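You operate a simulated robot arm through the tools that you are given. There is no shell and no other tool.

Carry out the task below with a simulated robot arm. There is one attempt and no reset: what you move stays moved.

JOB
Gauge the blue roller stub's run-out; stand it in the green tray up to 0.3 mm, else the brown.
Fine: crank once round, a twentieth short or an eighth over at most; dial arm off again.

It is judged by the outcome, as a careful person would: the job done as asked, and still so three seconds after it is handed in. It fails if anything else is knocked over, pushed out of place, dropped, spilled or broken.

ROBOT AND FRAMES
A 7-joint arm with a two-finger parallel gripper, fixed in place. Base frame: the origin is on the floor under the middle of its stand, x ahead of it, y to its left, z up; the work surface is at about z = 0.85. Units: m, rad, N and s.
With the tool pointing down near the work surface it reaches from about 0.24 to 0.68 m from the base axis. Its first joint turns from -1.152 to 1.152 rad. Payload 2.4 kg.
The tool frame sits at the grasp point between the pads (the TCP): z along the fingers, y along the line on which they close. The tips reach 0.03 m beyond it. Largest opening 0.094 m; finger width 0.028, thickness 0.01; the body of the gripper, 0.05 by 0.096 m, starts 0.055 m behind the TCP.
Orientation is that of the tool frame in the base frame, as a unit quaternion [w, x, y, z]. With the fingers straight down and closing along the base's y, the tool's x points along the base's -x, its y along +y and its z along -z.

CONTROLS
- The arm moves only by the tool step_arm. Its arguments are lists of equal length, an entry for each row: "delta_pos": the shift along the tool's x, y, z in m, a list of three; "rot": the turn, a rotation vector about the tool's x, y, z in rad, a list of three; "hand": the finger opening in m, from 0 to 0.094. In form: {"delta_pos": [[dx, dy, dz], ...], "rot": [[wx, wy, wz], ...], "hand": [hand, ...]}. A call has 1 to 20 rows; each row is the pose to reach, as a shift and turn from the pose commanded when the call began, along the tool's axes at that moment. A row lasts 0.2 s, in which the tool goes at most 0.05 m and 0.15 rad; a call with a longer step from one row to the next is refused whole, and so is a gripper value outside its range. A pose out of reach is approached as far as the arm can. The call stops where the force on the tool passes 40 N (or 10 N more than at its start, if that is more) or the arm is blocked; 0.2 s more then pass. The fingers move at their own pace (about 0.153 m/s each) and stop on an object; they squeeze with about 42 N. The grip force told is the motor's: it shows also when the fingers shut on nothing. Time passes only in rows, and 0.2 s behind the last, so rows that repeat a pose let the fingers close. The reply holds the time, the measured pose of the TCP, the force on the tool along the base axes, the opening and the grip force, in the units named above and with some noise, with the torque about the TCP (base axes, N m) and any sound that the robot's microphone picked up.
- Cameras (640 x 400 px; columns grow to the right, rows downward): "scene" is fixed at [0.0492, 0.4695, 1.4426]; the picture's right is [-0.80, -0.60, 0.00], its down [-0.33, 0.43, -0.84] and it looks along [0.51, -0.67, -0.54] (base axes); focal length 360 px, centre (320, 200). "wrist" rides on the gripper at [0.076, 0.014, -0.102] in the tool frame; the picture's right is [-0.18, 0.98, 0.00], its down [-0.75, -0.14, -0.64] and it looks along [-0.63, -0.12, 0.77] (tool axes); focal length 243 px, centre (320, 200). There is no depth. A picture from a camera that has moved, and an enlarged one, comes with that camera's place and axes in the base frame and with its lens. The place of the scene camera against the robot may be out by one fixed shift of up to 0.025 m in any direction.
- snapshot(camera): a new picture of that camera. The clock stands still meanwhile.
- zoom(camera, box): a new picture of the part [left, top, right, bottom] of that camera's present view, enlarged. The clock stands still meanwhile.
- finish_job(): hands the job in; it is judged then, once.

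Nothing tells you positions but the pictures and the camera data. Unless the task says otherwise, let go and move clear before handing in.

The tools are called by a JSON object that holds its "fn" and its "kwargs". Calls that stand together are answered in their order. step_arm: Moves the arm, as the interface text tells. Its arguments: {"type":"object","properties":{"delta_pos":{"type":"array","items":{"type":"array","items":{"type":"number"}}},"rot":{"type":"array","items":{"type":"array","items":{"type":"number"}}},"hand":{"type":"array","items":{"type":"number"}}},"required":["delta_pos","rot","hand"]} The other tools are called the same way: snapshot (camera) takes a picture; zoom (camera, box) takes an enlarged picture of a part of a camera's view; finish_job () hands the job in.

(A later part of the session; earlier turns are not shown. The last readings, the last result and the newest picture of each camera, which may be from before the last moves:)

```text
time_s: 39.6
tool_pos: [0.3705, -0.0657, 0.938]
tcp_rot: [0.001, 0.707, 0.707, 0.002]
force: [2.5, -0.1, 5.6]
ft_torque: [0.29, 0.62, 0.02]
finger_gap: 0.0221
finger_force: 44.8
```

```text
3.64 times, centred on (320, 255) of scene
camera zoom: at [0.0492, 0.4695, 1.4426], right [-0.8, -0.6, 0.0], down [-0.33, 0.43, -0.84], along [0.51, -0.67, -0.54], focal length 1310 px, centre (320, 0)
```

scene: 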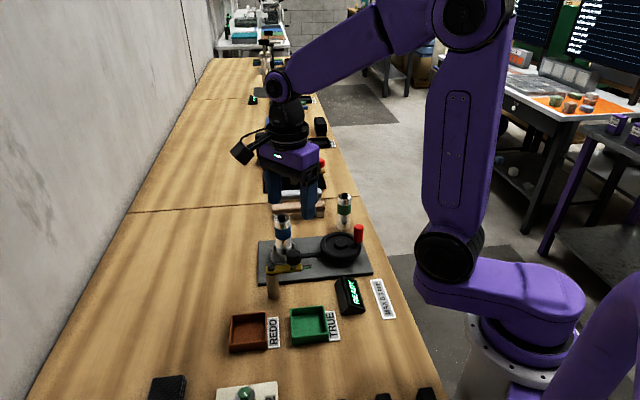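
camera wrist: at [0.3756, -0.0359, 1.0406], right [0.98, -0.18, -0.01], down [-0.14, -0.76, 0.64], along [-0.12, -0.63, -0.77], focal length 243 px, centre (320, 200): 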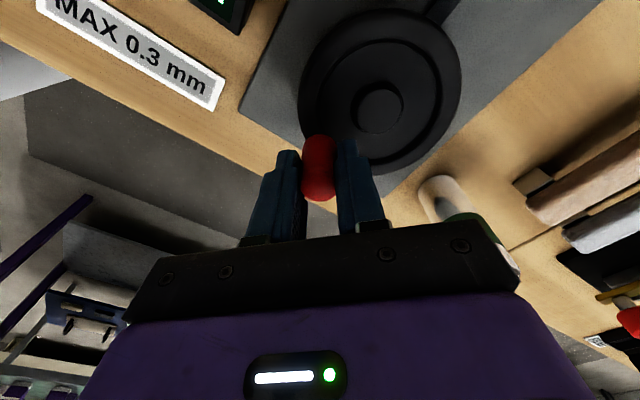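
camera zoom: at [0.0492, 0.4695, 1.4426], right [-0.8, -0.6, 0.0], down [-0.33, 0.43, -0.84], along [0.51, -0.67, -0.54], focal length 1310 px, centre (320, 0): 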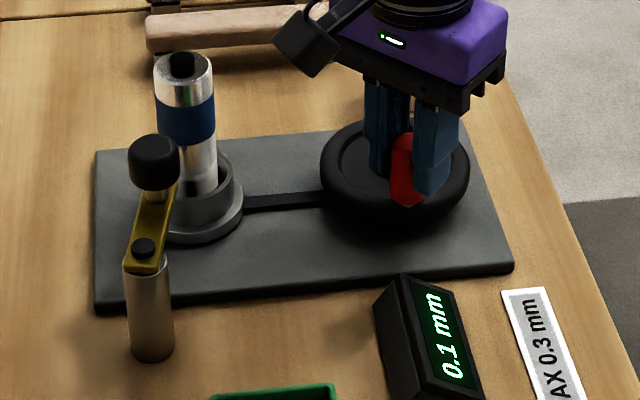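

{"fn": "step_arm", "kwargs": {"delta_pos": [[0.0025, 0.0027, 0], [0.0047, 0.0056, 0], [0.0067, 0.0087, 0], [0.0084, 0.012, 0], [0.0098, 0.0154, 0]], "rot": [[0, 0, 0], [0, 0, 0], [0, 0, 0], [0, 0, 0], [0, 0, 0]], "hand": [0.018, 0.018, 0.018, 0.018, 0.018]}}

{"fn": "zoom", "kwargs": {"camera": "scene", "box": [240, 200, 400, 310]}}

```text
time_s: 40.8
tool_pos: [0.3855, -0.0571, 0.9361]
tcp_rot: [0.001, 0.707, 0.708, 0.002]
force: [-2.9, 3.4, 34.5]
ft_torque: [0.22, 1.11, -0.01]
finger_gap: 0.0222
finger_force: 45.1
```

```text
3.64 times, centred on (320, 255) of scene
camera zoom: at [0.0487, 0.4697, 1.4426], right [-0.8, -0.6, 0.0], down [-0.33, 0.43, -0.84], along [0.51, -0.67, -0.54], focal length 1310 px, centre (320, 0)
```

zoom: 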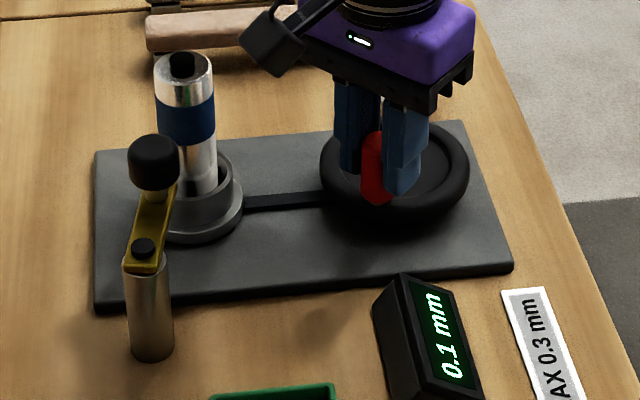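

The 34 N upward force suggests the fingertips are now rubbing on the wheel rim, since both fingers lie along the rim here. I'll open, raise 6 mm and re-grip.

{"fn": "step_arm", "kwargs": {"delta_pos": [[0, 0, 0], [0, 0, 0], [0, 0, -0.003], [0, 0, -0.006], [0, 0, -0.006]], "rot": [[0, 0, 0], [0, 0, 0], [0, 0, 0], [0, 0, 0], [0, 0, 0]], "hand": [0.024, 0.026, 0.026, 0.026, 0.026]}}

{"fn": "zoom", "kwargs": {"camera": "scene", "box": [312, 210, 376, 250]}}

{"fn": "zoom", "kwargs": {"camera": "wrist", "box": [240, 80, 400, 180]}}

```text
time_s: 42.0
tool_pos: [0.385, -0.0574, 0.9438]
tcp_rot: [0.001, 0.706, 0.708, 0.002]
force: [0.3, 0.0, -0.3]
ft_torque: [-0.02, -0.03, 0.01]
finger_gap: 0.026
finger_force: 0.0
```

```text
10.00 times, centred on (344, 230) of scene
camera zoom: at [0.0492, 0.4695, 1.4426], right [-0.8, -0.6, 0.0], down [-0.33, 0.43, -0.84], along [0.51, -0.67, -0.54], focal length 3602 px, centre (80, -100)
```

zoom: 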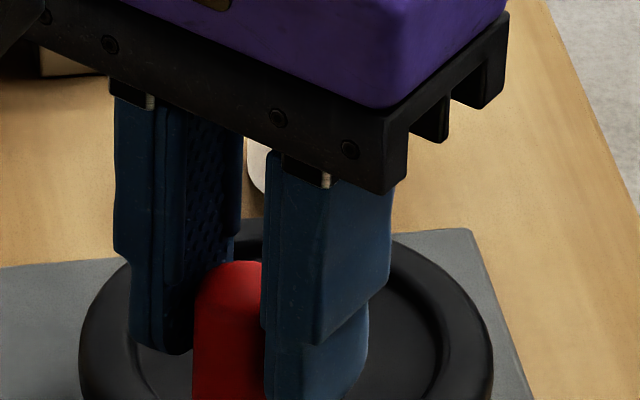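

```text
4.00 times, centred on (320, 130) of wrist
camera zoom: at [0.3993, 0.0194, 1.047], right [0.98, -0.18, 0.0], down [-0.14, -0.75, 0.64], along [-0.11, -0.63, -0.77], focal length 970 px, centre (320, 480)
```

zoom: 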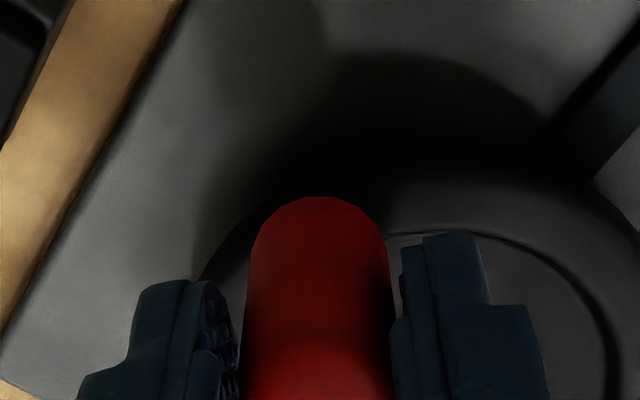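

Clear and force-free now. I'll re-grip and continue clockwise another 30°.

{"fn": "step_arm", "kwargs": {"delta_pos": [[0, 0, 0], [0, 0, 0], [0, 0, 0], [0.0011, 0.0035, 0], [0.0019, 0.0071, 0], [0.0024, 0.0107, 0], [0.0025, 0.0144, 0], [0.0024, 0.0181, 0], [0.0019, 0.0218, 0]], "rot": [[0, 0, 0], [0, 0, 0], [0, 0, 0], [0, 0, 0], [0, 0, 0], [0, 0, 0], [0, 0, 0], [0, 0, 0], [0, 0, 0]], "hand": [0.023, 0.019, 0.018, 0.018, 0.018, 0.018, 0.018, 0.018, 0.018]}}

{"fn": "zoom", "kwargs": {"camera": "scene", "box": [240, 200, 400, 310]}}

```text
time_s: 44.0
tool_pos: [0.4057, -0.0553, 0.9421]
tcp_rot: [0.001, 0.707, 0.707, 0.002]
force: [-4.3, -16.8, 0.1]
ft_torque: [-0.61, -0.11, 0.03]
finger_gap: 0.0218
finger_force: 45.5
```

```text
3.64 times, centred on (320, 255) of scene
camera zoom: at [0.0491, 0.4691, 1.4428], right [-0.8, -0.6, 0.0], down [-0.33, 0.43, -0.84], along [0.51, -0.67, -0.54], focal length 1310 px, centre (320, 0)
```

zoom: 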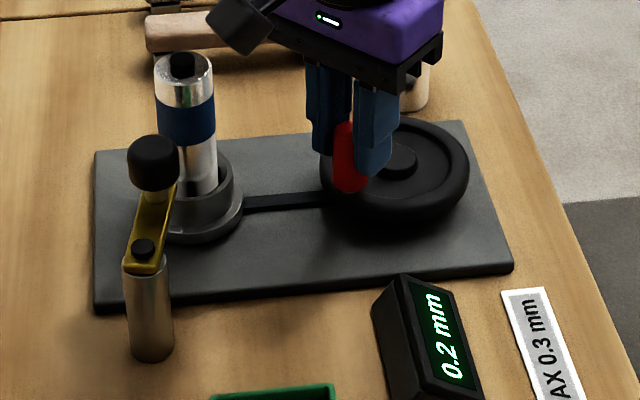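

The z-force is gone, so it was the rim. The display shows 0.2 mm so far. I'll re-grip to reset the sideways strain and continue 35° more.

{"fn": "step_arm", "kwargs": {"delta_pos": [[0, 0, 0], [0, 0, 0], [0, 0, 0], [0, 0, 0], [0, 0, 0], [-0.0008, 0.0036, 0], [-0.0019, 0.0071, 0], [-0.0033, 0.0105, 0], [-0.005, 0.0137, 0], [-0.007, 0.0168, 0], [-0.0092, 0.0197, 0], [-0.0117, 0.0224, 0]], "rot": [[0, 0, 0], [0, 0, 0], [0, 0, 0], [0, 0, 0], [0, 0, 0], [0, 0, 0], [0, 0, 0], [0, 0, 0], [0, 0, 0], [0, 0, 0], [0, 0, 0], [0, 0, 0]], "hand": [0.024, 0.026, 0.023, 0.019, 0.018, 0.018, 0.018, 0.018, 0.018, 0.018, 0.018, 0.018]}}

{"fn": "zoom", "kwargs": {"camera": "scene", "box": [240, 200, 400, 310]}}

{"fn": "zoom", "kwargs": {"camera": "scene", "box": [300, 210, 380, 260]}}

```text
time_s: 46.6
tool_pos: [0.4309, -0.0667, 0.9431]
tcp_rot: [0.002, 0.706, 0.708, 0.002]
force: [4.0, 4.9, -0.9]
ft_torque: [1.04, 0.77, -0.01]
finger_gap: 0.0218
finger_force: 44.7
```

```text
3.64 times, centred on (320, 255) of scene
camera zoom: at [0.0493, 0.4697, 1.4426], right [-0.8, -0.6, 0.0], down [-0.33, 0.43, -0.84], along [0.51, -0.67, -0.54], focal length 1310 px, centre (320, 0)
```

zoom: 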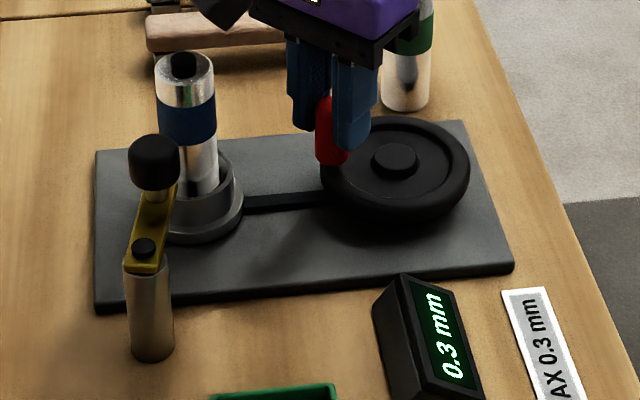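

```text
8.00 times, centred on (340, 235) of scene
camera zoom: at [0.0493, 0.4697, 1.4426], right [-0.8, -0.6, 0.0], down [-0.33, 0.43, -0.84], along [0.51, -0.67, -0.54], focal length 2882 px, centre (160, -80)
```

zoom: 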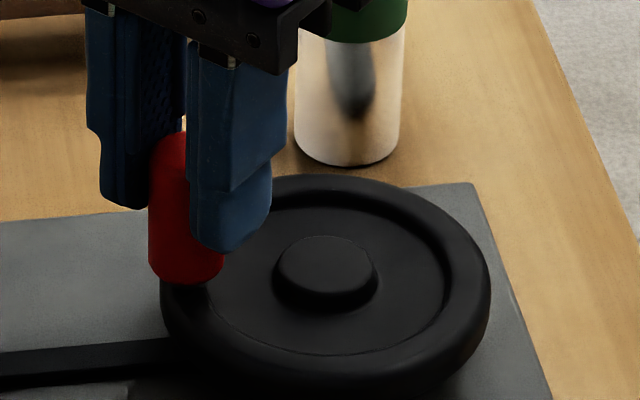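

The display shows 0.3 mm at this point, with forces small. I'll continue clockwise 30°.

{"fn": "step_arm", "kwargs": {"delta_pos": [[-0.0027, 0.0025, 0], [-0.0057, 0.0048, 0], [-0.0088, 0.0067, 0], [-0.0121, 0.0085, 0], [-0.0155, 0.0099, 0], [-0.019, 0.011, 0]], "rot": [[0, 0, 0], [0, 0, 0], [0, 0, 0], [0, 0, 0], [0, 0, 0], [0, 0, 0]], "hand": [0.018, 0.018, 0.018, 0.018, 0.018, 0.018]}}

{"fn": "zoom", "kwargs": {"camera": "scene", "box": [240, 200, 400, 310]}}

```text
time_s: 48.0
tool_pos: [0.4401, -0.0842, 0.9434]
tcp_rot: [0.0, 0.706, 0.708, 0.002]
force: [1.6, 1.6, 22.4]
ft_torque: [-0.54, 0.76, -0.04]
finger_gap: 0.0218
finger_force: 45.0
```

```text
3.64 times, centred on (320, 255) of scene
camera zoom: at [0.0489, 0.4697, 1.4426], right [-0.8, -0.6, 0.0], down [-0.33, 0.43, -0.84], along [0.51, -0.67, -0.54], focal length 1310 px, centre (320, 0)
```

zoom: 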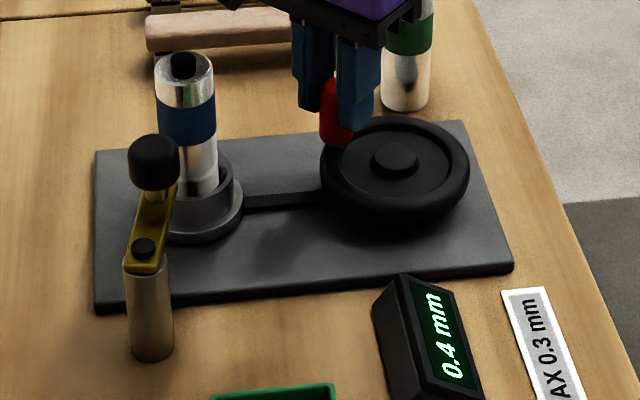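

Now 0.4 mm. I'll re-grip to clear the axial strain and continue another 30°.

{"fn": "step_arm", "kwargs": {"delta_pos": [[0, 0, 0], [0, 0, 0], [0, 0, 0], [0, 0, 0], [0, 0, 0], [-0.0036, 0.0008, 0], [-0.0073, 0.0013, 0], [-0.011, 0.0015, 0], [-0.0147, 0.0013, 0], [-0.0183, 0.0008, 0], [-0.0219, 0.0, 0]], "rot": [[0, 0, 0], [0, 0, 0], [0, 0, 0], [0, 0, 0], [0, 0, 0], [0, 0, 0], [0, 0, 0], [0, 0, 0], [0, 0, 0], [0, 0, 0], [0, 0, 0]], "hand": [0.024, 0.026, 0.023, 0.019, 0.018, 0.018, 0.018, 0.018, 0.018, 0.018, 0.018]}}

{"fn": "zoom", "kwargs": {"camera": "scene", "box": [240, 200, 400, 310]}}

```text
time_s: 50.4
tool_pos: [0.4397, -0.1071, 0.9424]
tcp_rot: [-0.001, 0.707, 0.708, 0.001]
force: [2.4, 0.4, -22.3]
ft_torque: [0.55, 0.11, 0.03]
finger_gap: 0.0215
finger_force: 45.2
```

```text
3.64 times, centred on (320, 255) of scene
camera zoom: at [0.0496, 0.4695, 1.4426], right [-0.8, -0.6, 0.0], down [-0.33, 0.43, -0.84], along [0.51, -0.67, -0.54], focal length 1310 px, centre (320, 0)
```

zoom: 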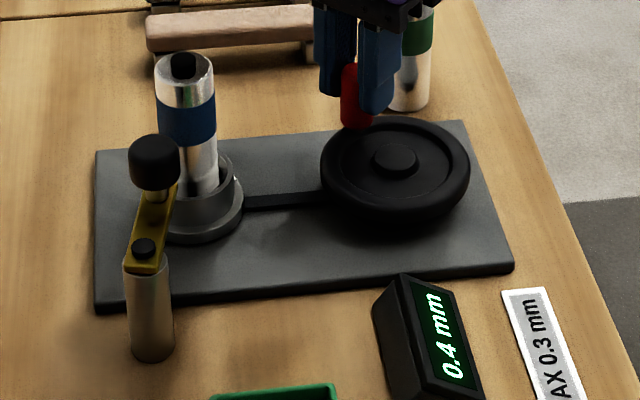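

Still 0.4 mm, with the crank at about -376° (roughly 242° turned). I'll re-grip and continue.

{"fn": "step_arm", "kwargs": {"delta_pos": [[0, 0, 0], [0, 0, 0], [0, 0, 0], [0, 0, 0], [0, 0, 0], [-0.0035, -0.0011, 0], [-0.007, -0.0025, 0], [-0.0102, -0.0042, 0], [-0.0134, -0.0062, 0], [-0.0163, -0.0085, 0], [-0.019, -0.011, 0]], "rot": [[0, 0, 0], [0, 0, 0], [0, 0, 0], [0, 0, 0], [0, 0, 0], [0, 0, 0], [0, 0, 0], [0, 0, 0], [0, 0, 0], [0, 0, 0], [0, 0, 0]], "hand": [0.024, 0.026, 0.023, 0.019, 0.018, 0.018, 0.018, 0.018, 0.018, 0.018, 0.018]}}

{"fn": "zoom", "kwargs": {"camera": "scene", "box": [240, 200, 400, 310]}}

{"fn": "zoom", "kwargs": {"camera": "wrist", "box": [224, 60, 416, 180]}}

```text
time_s: 52.8
tool_pos: [0.4286, -0.1249, 0.9439]
tcp_rot: [-0.001, 0.706, 0.708, 0.001]
force: [-12.5, 14.1, -2.2]
ft_torque: [-0.61, 0.33, -0.03]
finger_gap: 0.0216
finger_force: 44.5
```

```text
3.64 times, centred on (320, 255) of scene
camera zoom: at [0.0489, 0.47, 1.4425], right [-0.8, -0.6, 0.0], down [-0.33, 0.43, -0.84], along [0.51, -0.67, -0.54], focal length 1310 px, centre (320, 0)
```

zoom: 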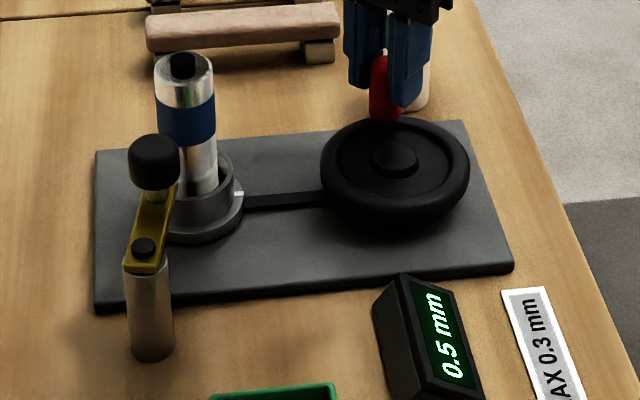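

```text
3.33 times, centred on (320, 120) of wrist
camera zoom: at [0.4432, -0.0484, 1.0475], right [0.98, -0.18, 0.0], down [-0.14, -0.76, 0.64], along [-0.12, -0.63, -0.77], focal length 809 px, centre (320, 467)
```

zoom: 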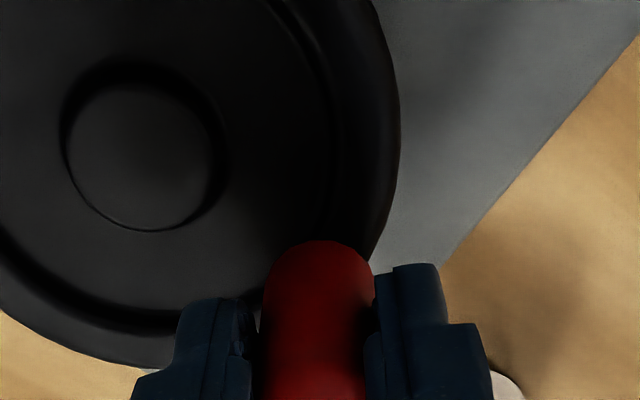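

The display now shows 0.5 mm, with the crank around -405°. I'll re-grip and go on with a slightly smaller radius.

{"fn": "step_arm", "kwargs": {"delta_pos": [[0, 0, 0], [0.0005, -0.0005, 0], [0.0005, -0.0005, 0], [0.0005, -0.0005, 0], [0.0005, -0.0005, 0], [-0.002, -0.0032, 0], [-0.0042, -0.0061, 0], [-0.0062, -0.0092, 0], [-0.0079, -0.0125, 0], [-0.0093, -0.0158, 0], [-0.0104, -0.0193, 0]], "rot": [[0, 0, 0], [0, 0, 0], [0, 0, 0], [0, 0, 0], [0, 0, 0], [0, 0, 0], [0, 0, 0], [0, 0, 0], [0, 0, 0], [0, 0, 0], [0, 0, 0]], "hand": [0.024, 0.026, 0.023, 0.019, 0.018, 0.018, 0.018, 0.018, 0.018, 0.018, 0.018]}}

{"fn": "zoom", "kwargs": {"camera": "scene", "box": [240, 200, 400, 310]}}

```text
time_s: 55.2
tool_pos: [0.411, -0.1374, 0.9436]
tcp_rot: [0.004, 0.707, 0.707, 0.004]
force: [7.1, -18.2, 25.6]
ft_torque: [-0.25, 0.95, -0.02]
finger_gap: 0.0217
finger_force: 44.8
```

```text
3.64 times, centred on (320, 255) of scene
camera zoom: at [0.0491, 0.4691, 1.4428], right [-0.8, -0.6, 0.0], down [-0.33, 0.43, -0.84], along [0.51, -0.67, -0.54], focal length 1310 px, centre (320, 0)
```

zoom: 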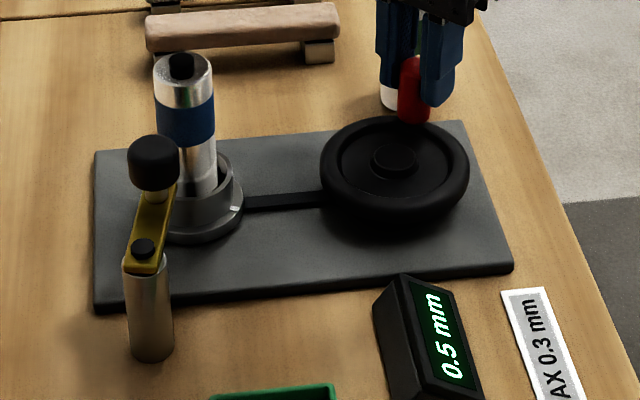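

0.5 mm holds as the crank passes about -435° (roughly 300° turned). I'll re-grip and continue.

{"fn": "step_arm", "kwargs": {"delta_pos": [[0, 0, 0], [-0.0005, 0, -0.001], [-0.0005, 0, -0.001], [-0.0005, 0, -0.001], [-0.0005, 0, -0.001], [-0.0013, -0.0036, -0.001], [-0.0018, -0.0073, -0.001], [-0.002, -0.011, -0.001], [-0.0018, -0.0147, -0.001], [-0.0013, -0.0183, -0.001], [-0.0005, -0.0219, -0.001]], "rot": [[0, 0, 0], [0, 0, 0], [0, 0, 0], [0, 0, 0], [0, 0, 0], [0, 0, 0], [0, 0, 0], [0, 0, 0], [0, 0, 0], [0, 0, 0], [0, 0, 0]], "hand": [0.024, 0.026, 0.023, 0.019, 0.018, 0.018, 0.018, 0.018, 0.018, 0.018, 0.018]}}

{"fn": "zoom", "kwargs": {"camera": "scene", "box": [240, 200, 400, 310]}}

```text
time_s: 57.6
tool_pos: [0.389, -0.1361, 0.9437]
tcp_rot: [-0.001, 0.707, 0.707, 0.002]
force: [5.7, 17.0, -28.6]
ft_torque: [0.64, 0.61, 0.0]
finger_gap: 0.0223
finger_force: 45.4
```

```text
3.64 times, centred on (320, 255) of scene
camera zoom: at [0.0497, 0.4699, 1.4425], right [-0.8, -0.6, 0.0], down [-0.33, 0.43, -0.84], along [0.51, -0.67, -0.54], focal length 1310 px, centre (320, 0)
```

zoom: 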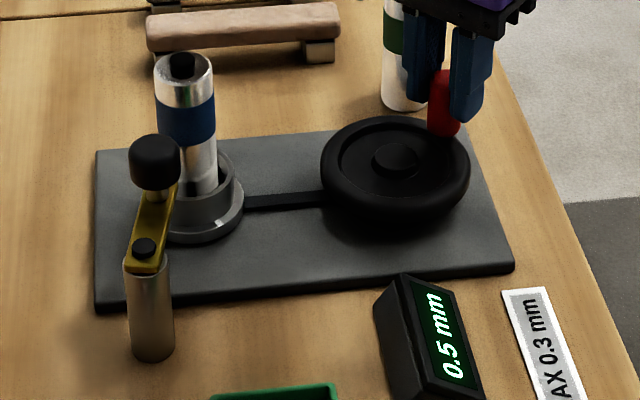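

0.5 mm, with the crank at about -465°, roughly 30° short of a full turn. I'll re-grip and continue to about -495°, then compare with the handle's starting position.

{"fn": "step_arm", "kwargs": {"delta_pos": [[0, 0, 0], [0.0004, 0.0, 0.001], [0.0004, 0.0, 0.001], [0.0004, 0.0, 0.001], [0.0004, 0.0, 0.001], [0.0011, -0.0035, 0.001], [0.0025, -0.0069, 0.001], [0.0042, -0.0102, 0.001], [0.0062, -0.0133, 0.001], [0.0084, -0.0162, 0.001], [0.0109, -0.0189, 0.001]], "rot": [[0, 0, 0], [0, 0, 0], [0, 0, 0], [0, 0, 0], [0, 0, 0], [0, 0, 0], [0, 0, 0], [0, 0, 0], [0, 0, 0], [0, 0, 0], [0, 0, 0]], "hand": [0.024, 0.026, 0.023, 0.019, 0.018, 0.018, 0.018, 0.018, 0.018, 0.018, 0.018]}}

{"fn": "zoom", "kwargs": {"camera": "scene", "box": [240, 200, 400, 310]}}

{"fn": "zoom", "kwargs": {"camera": "scene", "box": [256, 225, 320, 265]}}

{"fn": "zoom", "kwargs": {"camera": "scene", "box": [300, 215, 380, 265]}}

```text
time_s: 60.0
tool_pos: [0.3695, -0.1253, 0.9431]
tcp_rot: [0.002, 0.706, 0.708, 0.002]
force: [-0.3, -1.6, 40.7]
ft_torque: [0.41, 1.35, 0.01]
finger_gap: 0.0226
finger_force: 44.7
```

```text
3.64 times, centred on (320, 255) of scene
camera zoom: at [0.0487, 0.4696, 1.4426], right [-0.8, -0.6, 0.0], down [-0.33, 0.43, -0.84], along [0.51, -0.67, -0.54], focal length 1310 px, centre (320, 0)
```

zoom: 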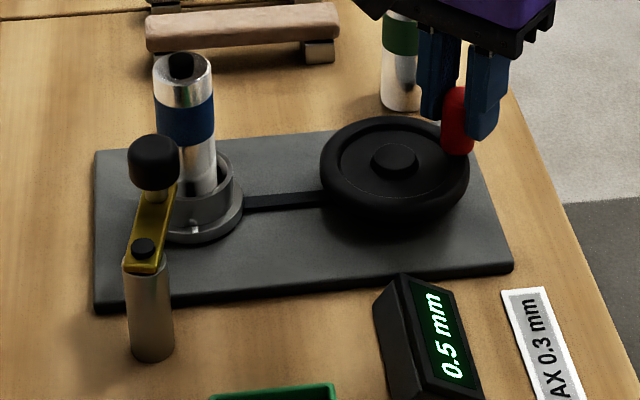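

```text
10.00 times, centred on (288, 245) of scene
camera zoom: at [0.0487, 0.4696, 1.4426], right [-0.8, -0.6, 0.0], down [-0.33, 0.43, -0.84], along [0.51, -0.67, -0.54], focal length 3602 px, centre (640, -250)
```

zoom: 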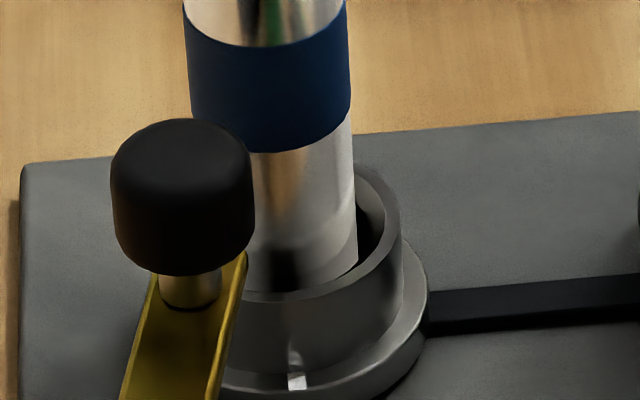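

```text
8.00 times, centred on (340, 240) of scene
camera zoom: at [0.0487, 0.4696, 1.4426], right [-0.8, -0.6, 0.0], down [-0.33, 0.43, -0.84], along [0.51, -0.67, -0.54], focal length 2882 px, centre (160, -120)
```

zoom: 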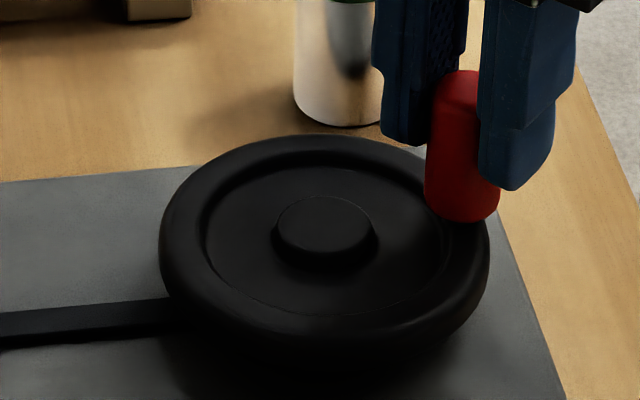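

The handle and the white chuck mark are both back at their starting positions (about 0.997 turn), and the display reads 0.5 mm. I'll re-grip, add about 8° to sit safely inside the tolerance, then let go.

{"fn": "step_arm", "kwargs": {"delta_pos": [[0, 0, 0], [0, 0, -0.001], [0, 0, -0.001], [0, 0, -0.001], [0, 0, -0.001], [0.0022, -0.002, -0.001], [0.0044, -0.0039, -0.001], [0.0044, -0.0039, -0.001], [0.0044, -0.0039, -0.001], [0.0044, -0.0039, -0.001]], "rot": [[0, 0, 0], [0, 0, 0], [0, 0, 0], [0, 0, 0], [0, 0, 0], [0, 0, 0], [0, 0, 0], [0, 0, 0], [0, 0, 0], [0, 0, 0]], "hand": [0.024, 0.026, 0.023, 0.019, 0.018, 0.018, 0.018, 0.024, 0.03, 0.036]}}

{"fn": "zoom", "kwargs": {"camera": "scene", "box": [240, 200, 400, 310]}}

{"fn": "zoom", "kwargs": {"camera": "scene", "box": [256, 225, 320, 265]}}

{"fn": "zoom", "kwargs": {"camera": "scene", "box": [320, 265, 400, 315]}}

```text
time_s: 62.2
tool_pos: [0.3666, -0.1198, 0.9427]
tcp_rot: [0.0, 0.707, 0.707, 0.001]
force: [1.0, -0.1, 0.0]
ft_torque: [-0.03, 0.01, 0.0]
finger_gap: 0.0361
finger_force: 0.0
```

```text
3.64 times, centred on (320, 255) of scene
camera zoom: at [0.0492, 0.4695, 1.4426], right [-0.8, -0.6, 0.0], down [-0.33, 0.43, -0.84], along [0.51, -0.67, -0.54], focal length 1310 px, centre (320, 0)
```

zoom: 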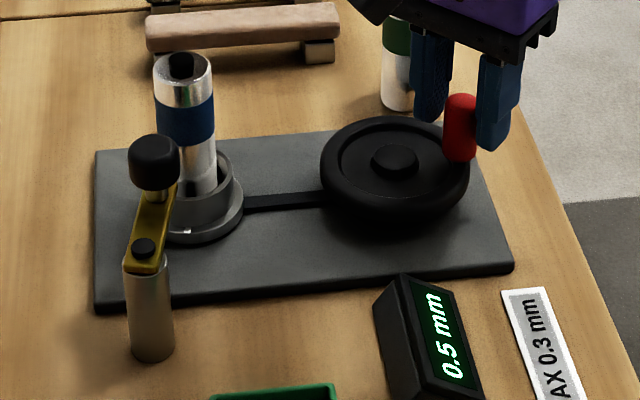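

```text
10.00 times, centred on (288, 245) of scene
camera zoom: at [0.0492, 0.4695, 1.4426], right [-0.8, -0.6, 0.0], down [-0.33, 0.43, -0.84], along [0.51, -0.67, -0.54], focal length 3602 px, centre (640, -250)
```

zoom: 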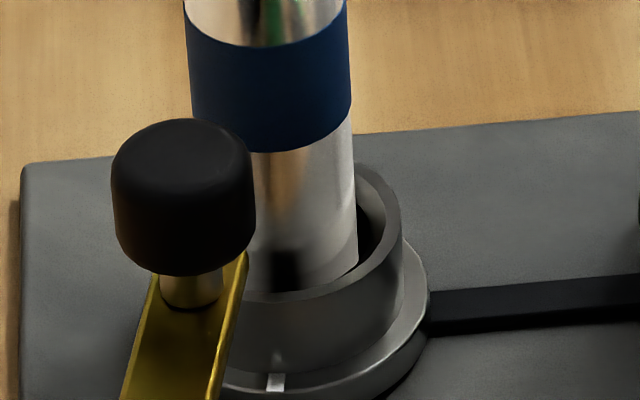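

```text
8.00 times, centred on (360, 290) of scene
camera zoom: at [0.0492, 0.4695, 1.4426], right [-0.8, -0.6, 0.0], down [-0.33, 0.43, -0.84], along [0.51, -0.67, -0.54], focal length 2882 px, centre (0, -520)
```

zoom: 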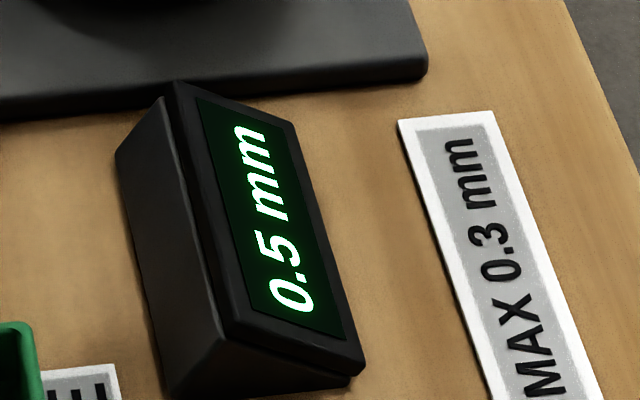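

The final reading is 0.5 mm, over the 0.3 mm limit, so the stub goes to the brown REDO tray. First I'll rise clear of the crank and go back above the dial knob to swing the arm off.

{"fn": "step_arm", "kwargs": {"delta_pos": [[0, 0, -0.015], [0, 0, -0.045], [0, 0, -0.085], [0, 0, -0.125], [0.03, 0.017, -0.135], [0.06, 0.034, -0.135], [0.09, 0.05, -0.135], [0.12, 0.067, -0.135], [0.15, 0.084, -0.135], [0.178, 0.0994, -0.135], [0.178, 0.0994, -0.135]], "rot": [[0, 0, 0], [0, 0, 0], [0, 0, 0], [0, 0, 0], [0, 0, 0], [0, 0, 0], [0, 0, 0], [0, 0, 0], [0, 0, 0], [0, 0, 0], [0, 0, 0]], "hand": [0.04, 0.05, 0.05, 0.05, 0.05, 0.05, 0.05, 0.05, 0.05, 0.05, 0.05]}}

{"fn": "snapshot", "kwargs": {"camera": "wrist"}}

{"fn": "zoom", "kwargs": {"camera": "wrist", "box": [256, 40, 384, 120]}}

{"fn": "zoom", "kwargs": {"camera": "scene", "box": [240, 200, 400, 310]}}

```text
time_s: 64.6
tool_pos: [0.4611, 0.0581, 1.08]
tcp_rot: [0.0, 0.707, 0.707, 0.002]
force: [0.0, -0.1, -0.1]
ft_torque: [-0.02, -0.01, -0.01]
finger_gap: 0.0501
finger_force: 0.1
```

```text
taken
camera wrist: at [0.4763, 0.1346, 1.1851], right [0.98, -0.18, 0.0], down [-0.14, -0.75, 0.64], along [-0.11, -0.63, -0.77], focal length 243 px, centre (320, 200)
```

wrist: 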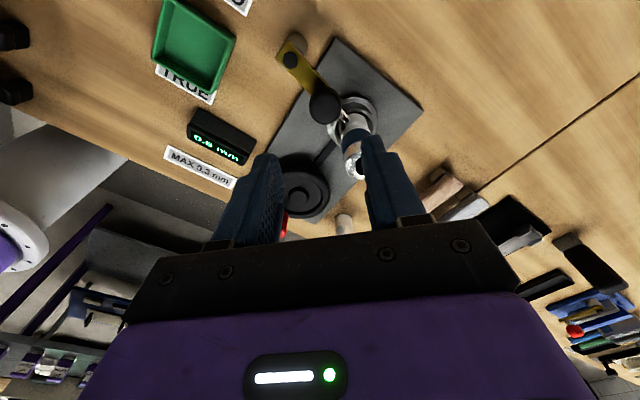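

```text
5.00 times, centred on (320, 80) of wrist
camera zoom: at [0.4763, 0.1346, 1.1851], right [0.98, -0.18, 0.0], down [-0.14, -0.75, 0.64], along [-0.11, -0.63, -0.77], focal length 1213 px, centre (320, 800)
```

zoom: 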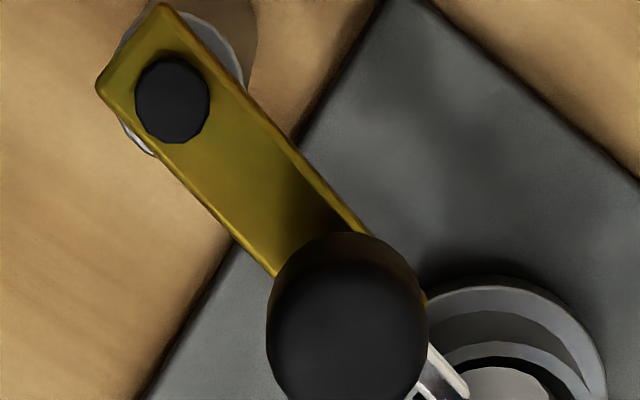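

```text
3.64 times, centred on (320, 255) of scene
camera zoom: at [0.0492, 0.4695, 1.4426], right [-0.8, -0.6, 0.0], down [-0.33, 0.43, -0.84], along [0.51, -0.67, -0.54], focal length 1310 px, centre (320, 0)
```

zoom: 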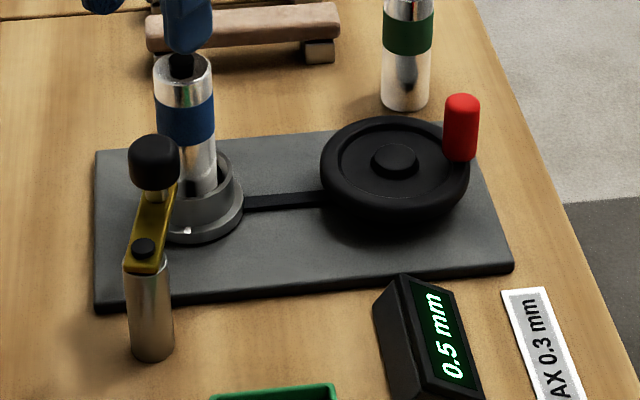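

The knob is at about (0.467, 0.057). I'll centre on it, descend to the same height as before and cage it.

{"fn": "step_arm", "kwargs": {"delta_pos": [[-0.0016, 0.0048, 0.02], [-0.0016, 0.0048, 0.05], [-0.0016, 0.0048, 0.075], [-0.0016, 0.0048, 0.095], [-0.0016, 0.0048, 0.107], [-0.0016, 0.0048, 0.107], [-0.0016, 0.0048, 0.107]], "rot": [[0, 0, 0], [0, 0, 0], [0, 0, 0], [0, 0, 0], [0, 0, 0], [0, 0, 0], [0, 0, 0]], "hand": [0.05, 0.05, 0.05, 0.05, 0.05, 0.038, 0.037]}}

{"fn": "zoom", "kwargs": {"camera": "wrist", "box": [224, 60, 416, 180]}}

{"fn": "zoom", "kwargs": {"camera": "scene", "box": [240, 200, 352, 270]}}

```text
time_s: 66.2
tool_pos: [0.4711, 0.0566, 0.9728]
tcp_rot: [0.0, 0.707, 0.708, 0.001]
force: [0.0, -0.4, 0.3]
ft_torque: [0.01, 0.01, -0.02]
finger_gap: 0.0371
finger_force: 0.0
```

```text
3.33 times, centred on (320, 120) of wrist
camera zoom: at [0.4848, 0.132, 1.0759], right [0.98, -0.18, 0.0], down [-0.14, -0.75, 0.64], along [-0.11, -0.63, -0.77], focal length 809 px, centre (320, 467)
```

zoom: 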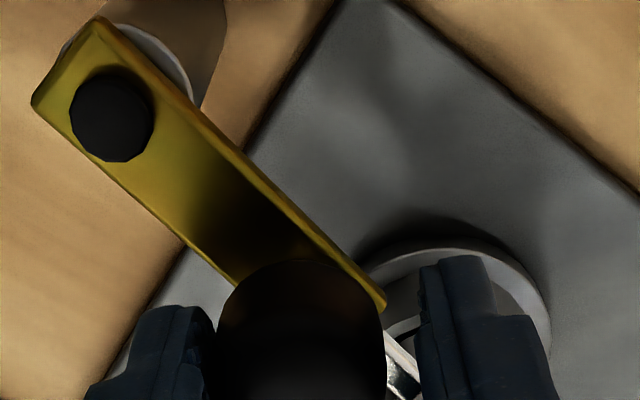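

```text
5.71 times, centred on (296, 235) of scene
camera zoom: at [0.0492, 0.4695, 1.4426], right [-0.8, -0.6, 0.0], down [-0.33, 0.43, -0.84], along [0.51, -0.67, -0.54], focal length 2058 px, centre (457, 0)
```

zoom: 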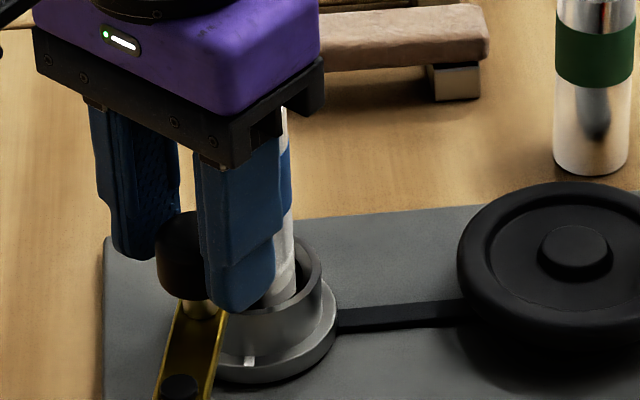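

Caged. I'll swing the arm back off along its arc, half way first.

{"fn": "step_arm", "kwargs": {"delta_pos": [[0, -0.003, 0], [0, -0.0062, 0], [-0.0019, -0.0098, 0], [-0.0036, -0.0135, 0], [-0.005, -0.0174, 0], [-0.0062, -0.0213, 0], [-0.0069, -0.0254, 0], [-0.0073, -0.0295, 0]], "rot": [[0, 0, 0], [0, 0, 0], [0, 0, 0], [0, 0, 0], [0, 0, 0], [0, 0, 0], [0, 0, 0], [0, 0, 0]], "hand": [0.037, 0.037, 0.037, 0.037, 0.037, 0.037, 0.037, 0.037]}}

{"fn": "zoom", "kwargs": {"camera": "scene", "box": [240, 200, 400, 310]}}

{"fn": "zoom", "kwargs": {"camera": "wrist", "box": [224, 60, 416, 180]}}

```text
time_s: 68.0
tool_pos: [0.4397, 0.0471, 0.9721]
tcp_rot: [0.001, 0.707, 0.707, 0.002]
force: [1.3, -0.1, -0.2]
ft_torque: [0.01, -0.01, -0.03]
finger_gap: 0.038
finger_force: 1.1
```

```text
3.64 times, centred on (320, 255) of scene
camera zoom: at [0.0492, 0.4695, 1.4426], right [-0.8, -0.6, 0.0], down [-0.33, 0.43, -0.84], along [0.51, -0.67, -0.54], focal length 1310 px, centre (320, 0)
```

zoom: 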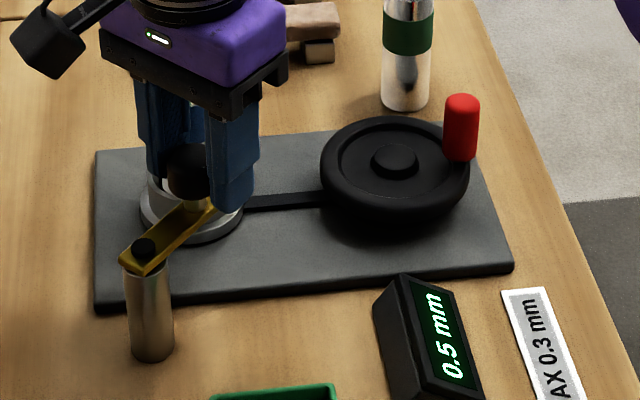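

```text
3.33 times, centred on (320, 120) of wrist
camera zoom: at [0.454, 0.1244, 1.0766], right [0.98, -0.18, 0.0], down [-0.14, -0.75, 0.64], along [-0.12, -0.63, -0.77], focal length 809 px, centre (320, 467)
```

zoom: 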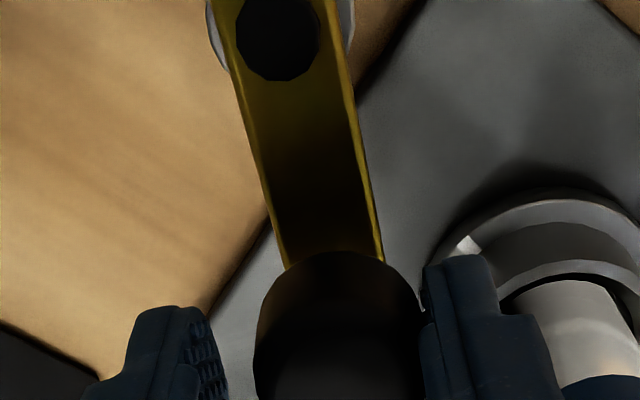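

The reading is held at 0.5 mm. I'll swing the arm the rest of the way to its original off position.

{"fn": "step_arm", "kwargs": {"delta_pos": [[0.0005, -0.0042, 0], [0.0013, -0.0083, 0], [0.0024, -0.0124, 0], [0.0037, -0.0164, 0], [0.0052, -0.0203, 0], [0.007, -0.024, 0], [0.009, -0.0276, 0], [0.0113, -0.031, 0], [0.015, -0.0354, 0]], "rot": [[0, 0, 0], [0, 0, 0], [0, 0, 0], [0, 0, 0], [0, 0, 0], [0, 0, 0], [0, 0, 0], [0, 0, 0], [0, 0, 0]], "hand": [0.037, 0.037, 0.037, 0.037, 0.037, 0.037, 0.037, 0.037, 0.037]}}

{"fn": "zoom", "kwargs": {"camera": "scene", "box": [240, 200, 400, 310]}}

{"fn": "zoom", "kwargs": {"camera": "wrist", "box": [224, 60, 416, 180]}}

```text
time_s: 70.0
tool_pos: [0.4044, 0.0624, 0.9723]
tcp_rot: [0.001, 0.707, 0.707, 0.003]
force: [2.6, -0.6, -0.6]
ft_torque: [0.01, -0.05, 0.03]
finger_gap: 0.0385
finger_force: 0.8
```

```text
3.64 times, centred on (320, 255) of scene
camera zoom: at [0.0492, 0.4695, 1.4426], right [-0.8, -0.6, 0.0], down [-0.33, 0.43, -0.84], along [0.51, -0.67, -0.54], focal length 1310 px, centre (320, 0)
```

zoom: 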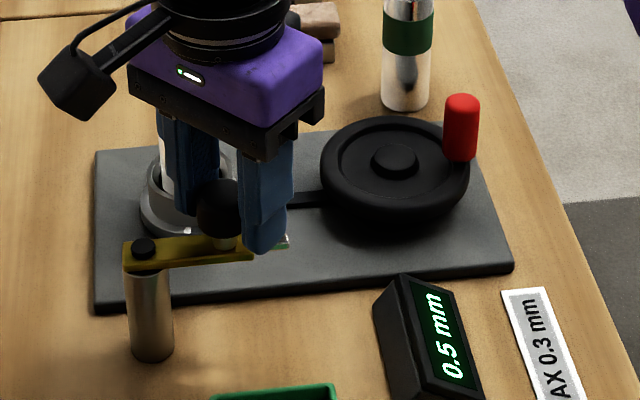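

```text
3.33 times, centred on (320, 120) of wrist
camera zoom: at [0.4192, 0.1385, 1.0761], right [0.98, -0.18, 0.0], down [-0.14, -0.75, 0.64], along [-0.11, -0.63, -0.77], focal length 809 px, centre (320, 467)
```

zoom: 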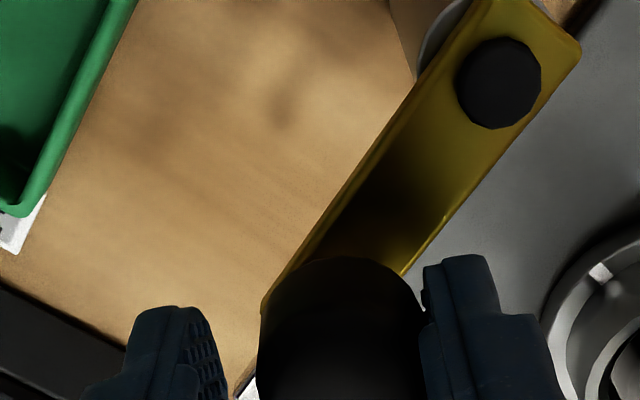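

The arm is back at its original off position. I'll open, rise straight up and move over the stub.

{"fn": "step_arm", "kwargs": {"delta_pos": [[0, -0.001, 0], [0, -0.001, 0], [0, -0.001, -0.02], [0, -0.001, -0.055], [0, -0.001, -0.095], [0, -0.001, -0.12], [-0.02, 0.03, -0.12], [-0.04, 0.06, -0.12], [-0.061, 0.0896, -0.12], [-0.061, 0.0896, -0.12]], "rot": [[0, 0, 0], [0, 0, 0], [0, 0, 0], [0, 0, 0], [0, 0, 0], [0, 0, 0], [0, 0, 0], [0, 0, 0], [0, 0, 0], [0, 0, 0]], "hand": [0.045, 0.05, 0.05, 0.05, 0.05, 0.05, 0.06, 0.07, 0.07, 0.07]}}

{"fn": "snapshot", "kwargs": {"camera": "wrist"}}

{"fn": "zoom", "kwargs": {"camera": "wrist", "box": [240, 50, 400, 150]}}

{"fn": "zoom", "kwargs": {"camera": "scene", "box": [220, 200, 400, 320]}}

```text
time_s: 72.2
tool_pos: [0.494, 0.0035, 1.0887]
tcp_rot: [0.0, 0.707, 0.707, 0.001]
force: [0.1, 1.1, 0.1]
ft_torque: [0.0, -0.01, 0.0]
finger_gap: 0.0701
finger_force: 0.1
```

```text
taken
camera wrist: at [0.5088, 0.0795, 1.1918], right [0.98, -0.18, 0.0], down [-0.14, -0.75, 0.64], along [-0.11, -0.63, -0.77], focal length 243 px, centre (320, 200)
```

wrist: 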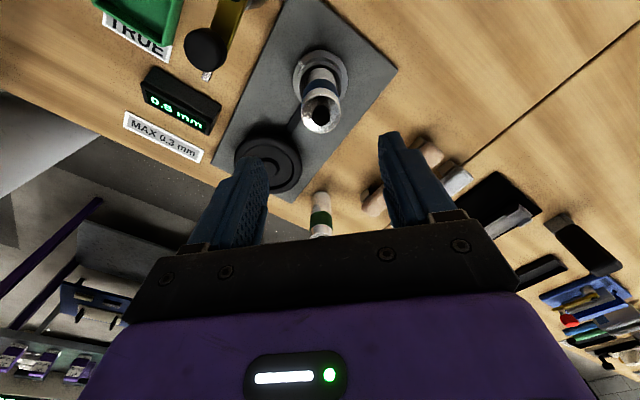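

```text
4.00 times, centred on (320, 100) of wrist
camera zoom: at [0.5088, 0.0795, 1.1918], right [0.98, -0.18, 0.0], down [-0.14, -0.75, 0.64], along [-0.11, -0.63, -0.77], focal length 970 px, centre (320, 600)
```

zoom: 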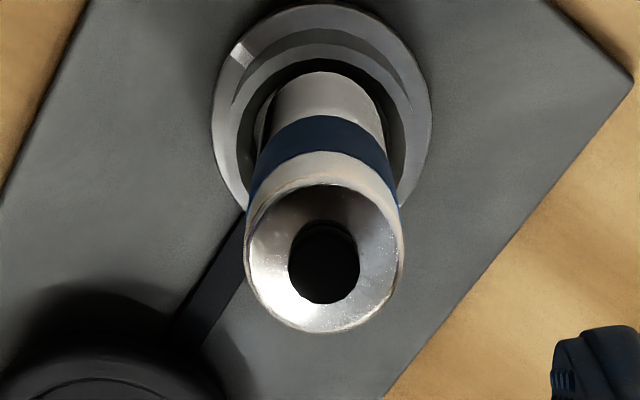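

```text
3.33 times, centred on (310, 260) of scene
camera zoom: at [0.0492, 0.4695, 1.4426], right [-0.8, -0.6, 0.0], down [-0.33, 0.43, -0.84], along [0.51, -0.67, -0.54], focal length 1201 px, centre (353, 0)
```

zoom: 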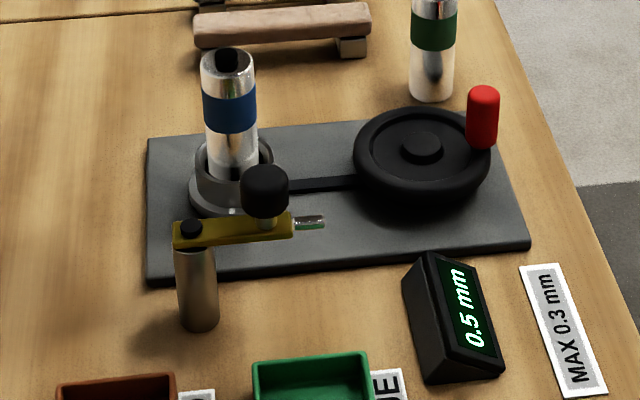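

The dial arm is off and the stub is about 3.5 mm off the tool axis in y. I'll correct, descend and grasp it.

{"fn": "step_arm", "kwargs": {"delta_pos": [[-0.0035, 0.0004, 0.03], [-0.0035, 0.0004, 0.065], [-0.0035, 0.0004, 0.095], [-0.0035, 0.0004, 0.117], [-0.0035, 0.0004, 0.131], [-0.0035, 0.0004, 0.131]], "rot": [[0, 0, 0], [0, 0, 0], [0, 0, 0], [0, 0, 0], [0, 0, 0], [0, 0, 0]], "hand": [0.066, 0.062, 0.062, 0.062, 0.062, 0.062]}}

{"fn": "zoom", "kwargs": {"camera": "wrist", "box": [224, 80, 416, 200]}}

{"fn": "zoom", "kwargs": {"camera": "scene", "box": [220, 180, 380, 280]}}

```text
time_s: 73.6
tool_pos: [0.496, -0.0026, 0.9587]
tcp_rot: [0.0, 0.708, 0.706, 0.001]
force: [-1.0, -1.0, -0.2]
ft_torque: [0.01, 0.0, 0.01]
finger_gap: 0.0617
finger_force: 0.0
```

```text
3.33 times, centred on (320, 140) of wrist
camera zoom: at [0.509, 0.0743, 1.0634], right [0.98, -0.18, 0.0], down [-0.14, -0.75, 0.64], along [-0.11, -0.63, -0.77], focal length 809 px, centre (320, 400)
```

zoom: 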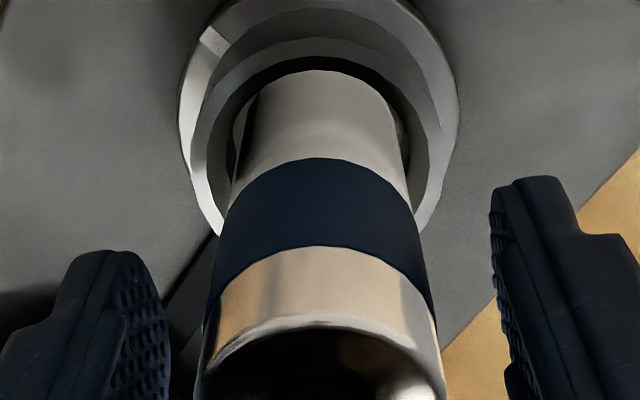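

```text
4.00 times, centred on (300, 230) of scene
camera zoom: at [0.0492, 0.4695, 1.4426], right [-0.8, -0.6, 0.0], down [-0.33, 0.43, -0.84], along [0.51, -0.67, -0.54], focal length 1441 px, centre (400, 80)
```

zoom: 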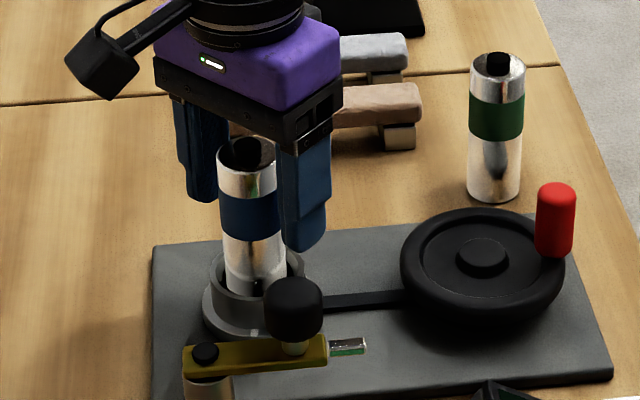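

The stub is centred. I'll close and lift straight up.

{"fn": "step_arm", "kwargs": {"delta_pos": [[0, 0, 0], [0, 0, 0], [0, 0, 0], [0, 0, 0], [0, 0, -0.005], [0, 0, -0.015], [0, 0, -0.035], [0, 0, -0.065], [0, 0, -0.1], [0, 0, -0.12], [0, 0, -0.12]], "rot": [[0, 0, 0], [0, 0, 0], [0, 0, 0], [0, 0, 0], [0, 0, 0], [0, 0, 0], [0, 0, 0], [0, 0, 0], [0, 0, 0], [0, 0, 0], [0, 0, 0]], "hand": [0.045, 0.03, 0.0, 0.0, 0.0, 0.0, 0.0, 0.0, 0.0, 0.0, 0.0]}}

{"fn": "snapshot", "kwargs": {"camera": "wrist"}}

{"fn": "snapshot", "kwargs": {"camera": "scene"}}

```text
time_s: 76.0
tool_pos: [0.4943, -0.0011, 1.0825]
tcp_rot: [0.001, 0.707, 0.707, 0.002]
force: [-0.1, -0.2, -3.4]
ft_torque: [-0.03, 0.0, 0.0]
finger_gap: 0.0355
finger_force: 41.7
```

```text
taken
camera wrist: at [0.5082, 0.0758, 1.1861], right [0.98, -0.18, 0.0], down [-0.14, -0.75, 0.64], along [-0.11, -0.63, -0.77], focal length 243 px, centre (320, 200)
```

wrist: 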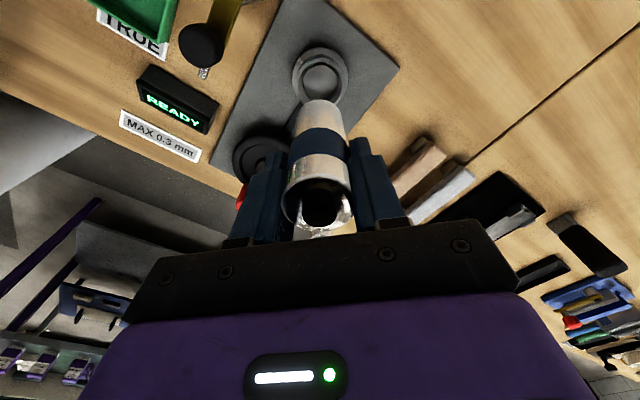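

```text
taken
```

scene: 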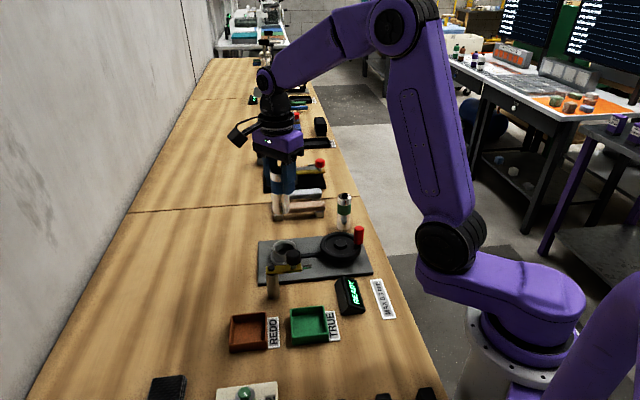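

The stub is lifted out cleanly and the display went back to READY. I'll carry it high over to the brown REDO tray near (0.41, 0.205).

{"fn": "step_arm", "kwargs": {"delta_pos": [[0.0, 0.0, -0.02], [0.03, -0.012, -0.025], [0.065, -0.027, -0.025], [0.1, -0.041, -0.025], [0.135, -0.056, -0.025], [0.17, -0.07, -0.025], [0.195, -0.081, -0.025], [0.205, -0.085, -0.025], [0.205, -0.085, -0.025]], "rot": [[0, 0, 0], [0, 0, 0], [0, 0, 0], [0, 0, 0], [0, 0, 0], [0, 0, 0], [0, 0, 0], [0, 0, 0], [0, 0, 0]], "hand": [0, 0, 0, 0, 0, 0, 0, 0, 0]}}

{"fn": "snapshot", "kwargs": {"camera": "wrist"}}

{"fn": "zoom", "kwargs": {"camera": "wrist", "box": [224, 20, 416, 140]}}

{"fn": "zoom", "kwargs": {"camera": "scene", "box": [200, 240, 360, 360]}}

```text
time_s: 78.0
tool_pos: [0.41, 0.2031, 1.1023]
tcp_rot: [0.001, 0.707, 0.708, 0.003]
force: [0.0, 0.3, -3.2]
ft_torque: [0.03, 0.04, -0.06]
finger_gap: 0.0356
finger_force: 42.0
```

```text
taken
camera wrist: at [0.424, 0.2793, 1.2066], right [0.98, -0.18, 0.0], down [-0.14, -0.75, 0.64], along [-0.11, -0.63, -0.77], focal length 243 px, centre (320, 200)
```

wrist: 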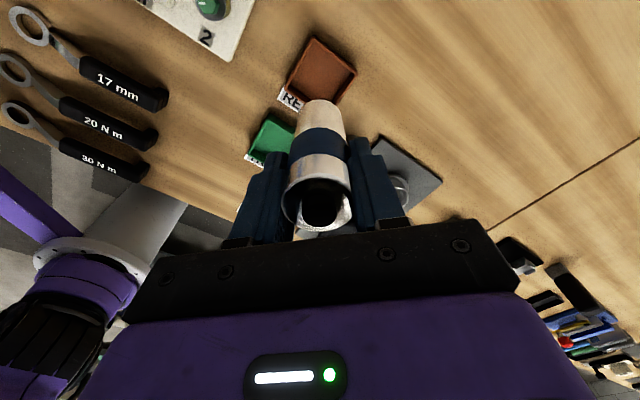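

```text
3.33 times, centred on (320, 80) of wrist
camera zoom: at [0.424, 0.2793, 1.2066], right [0.98, -0.18, 0.0], down [-0.14, -0.75, 0.64], along [-0.11, -0.63, -0.77], focal length 809 px, centre (320, 600)
```

zoom: 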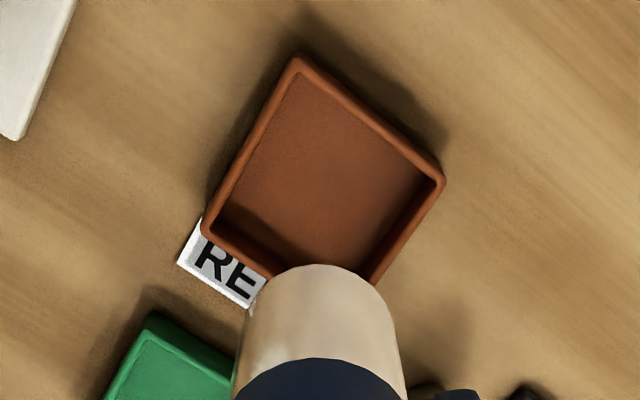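

```text
3.33 times, centred on (280, 300) of scene
camera zoom: at [0.0492, 0.4696, 1.4426], right [-0.8, -0.6, 0.0], down [-0.33, 0.43, -0.84], along [0.51, -0.67, -0.54], focal length 1201 px, centre (453, -133)
```

zoom: 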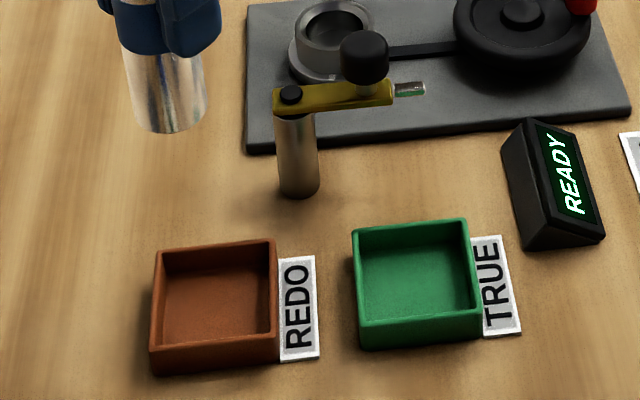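

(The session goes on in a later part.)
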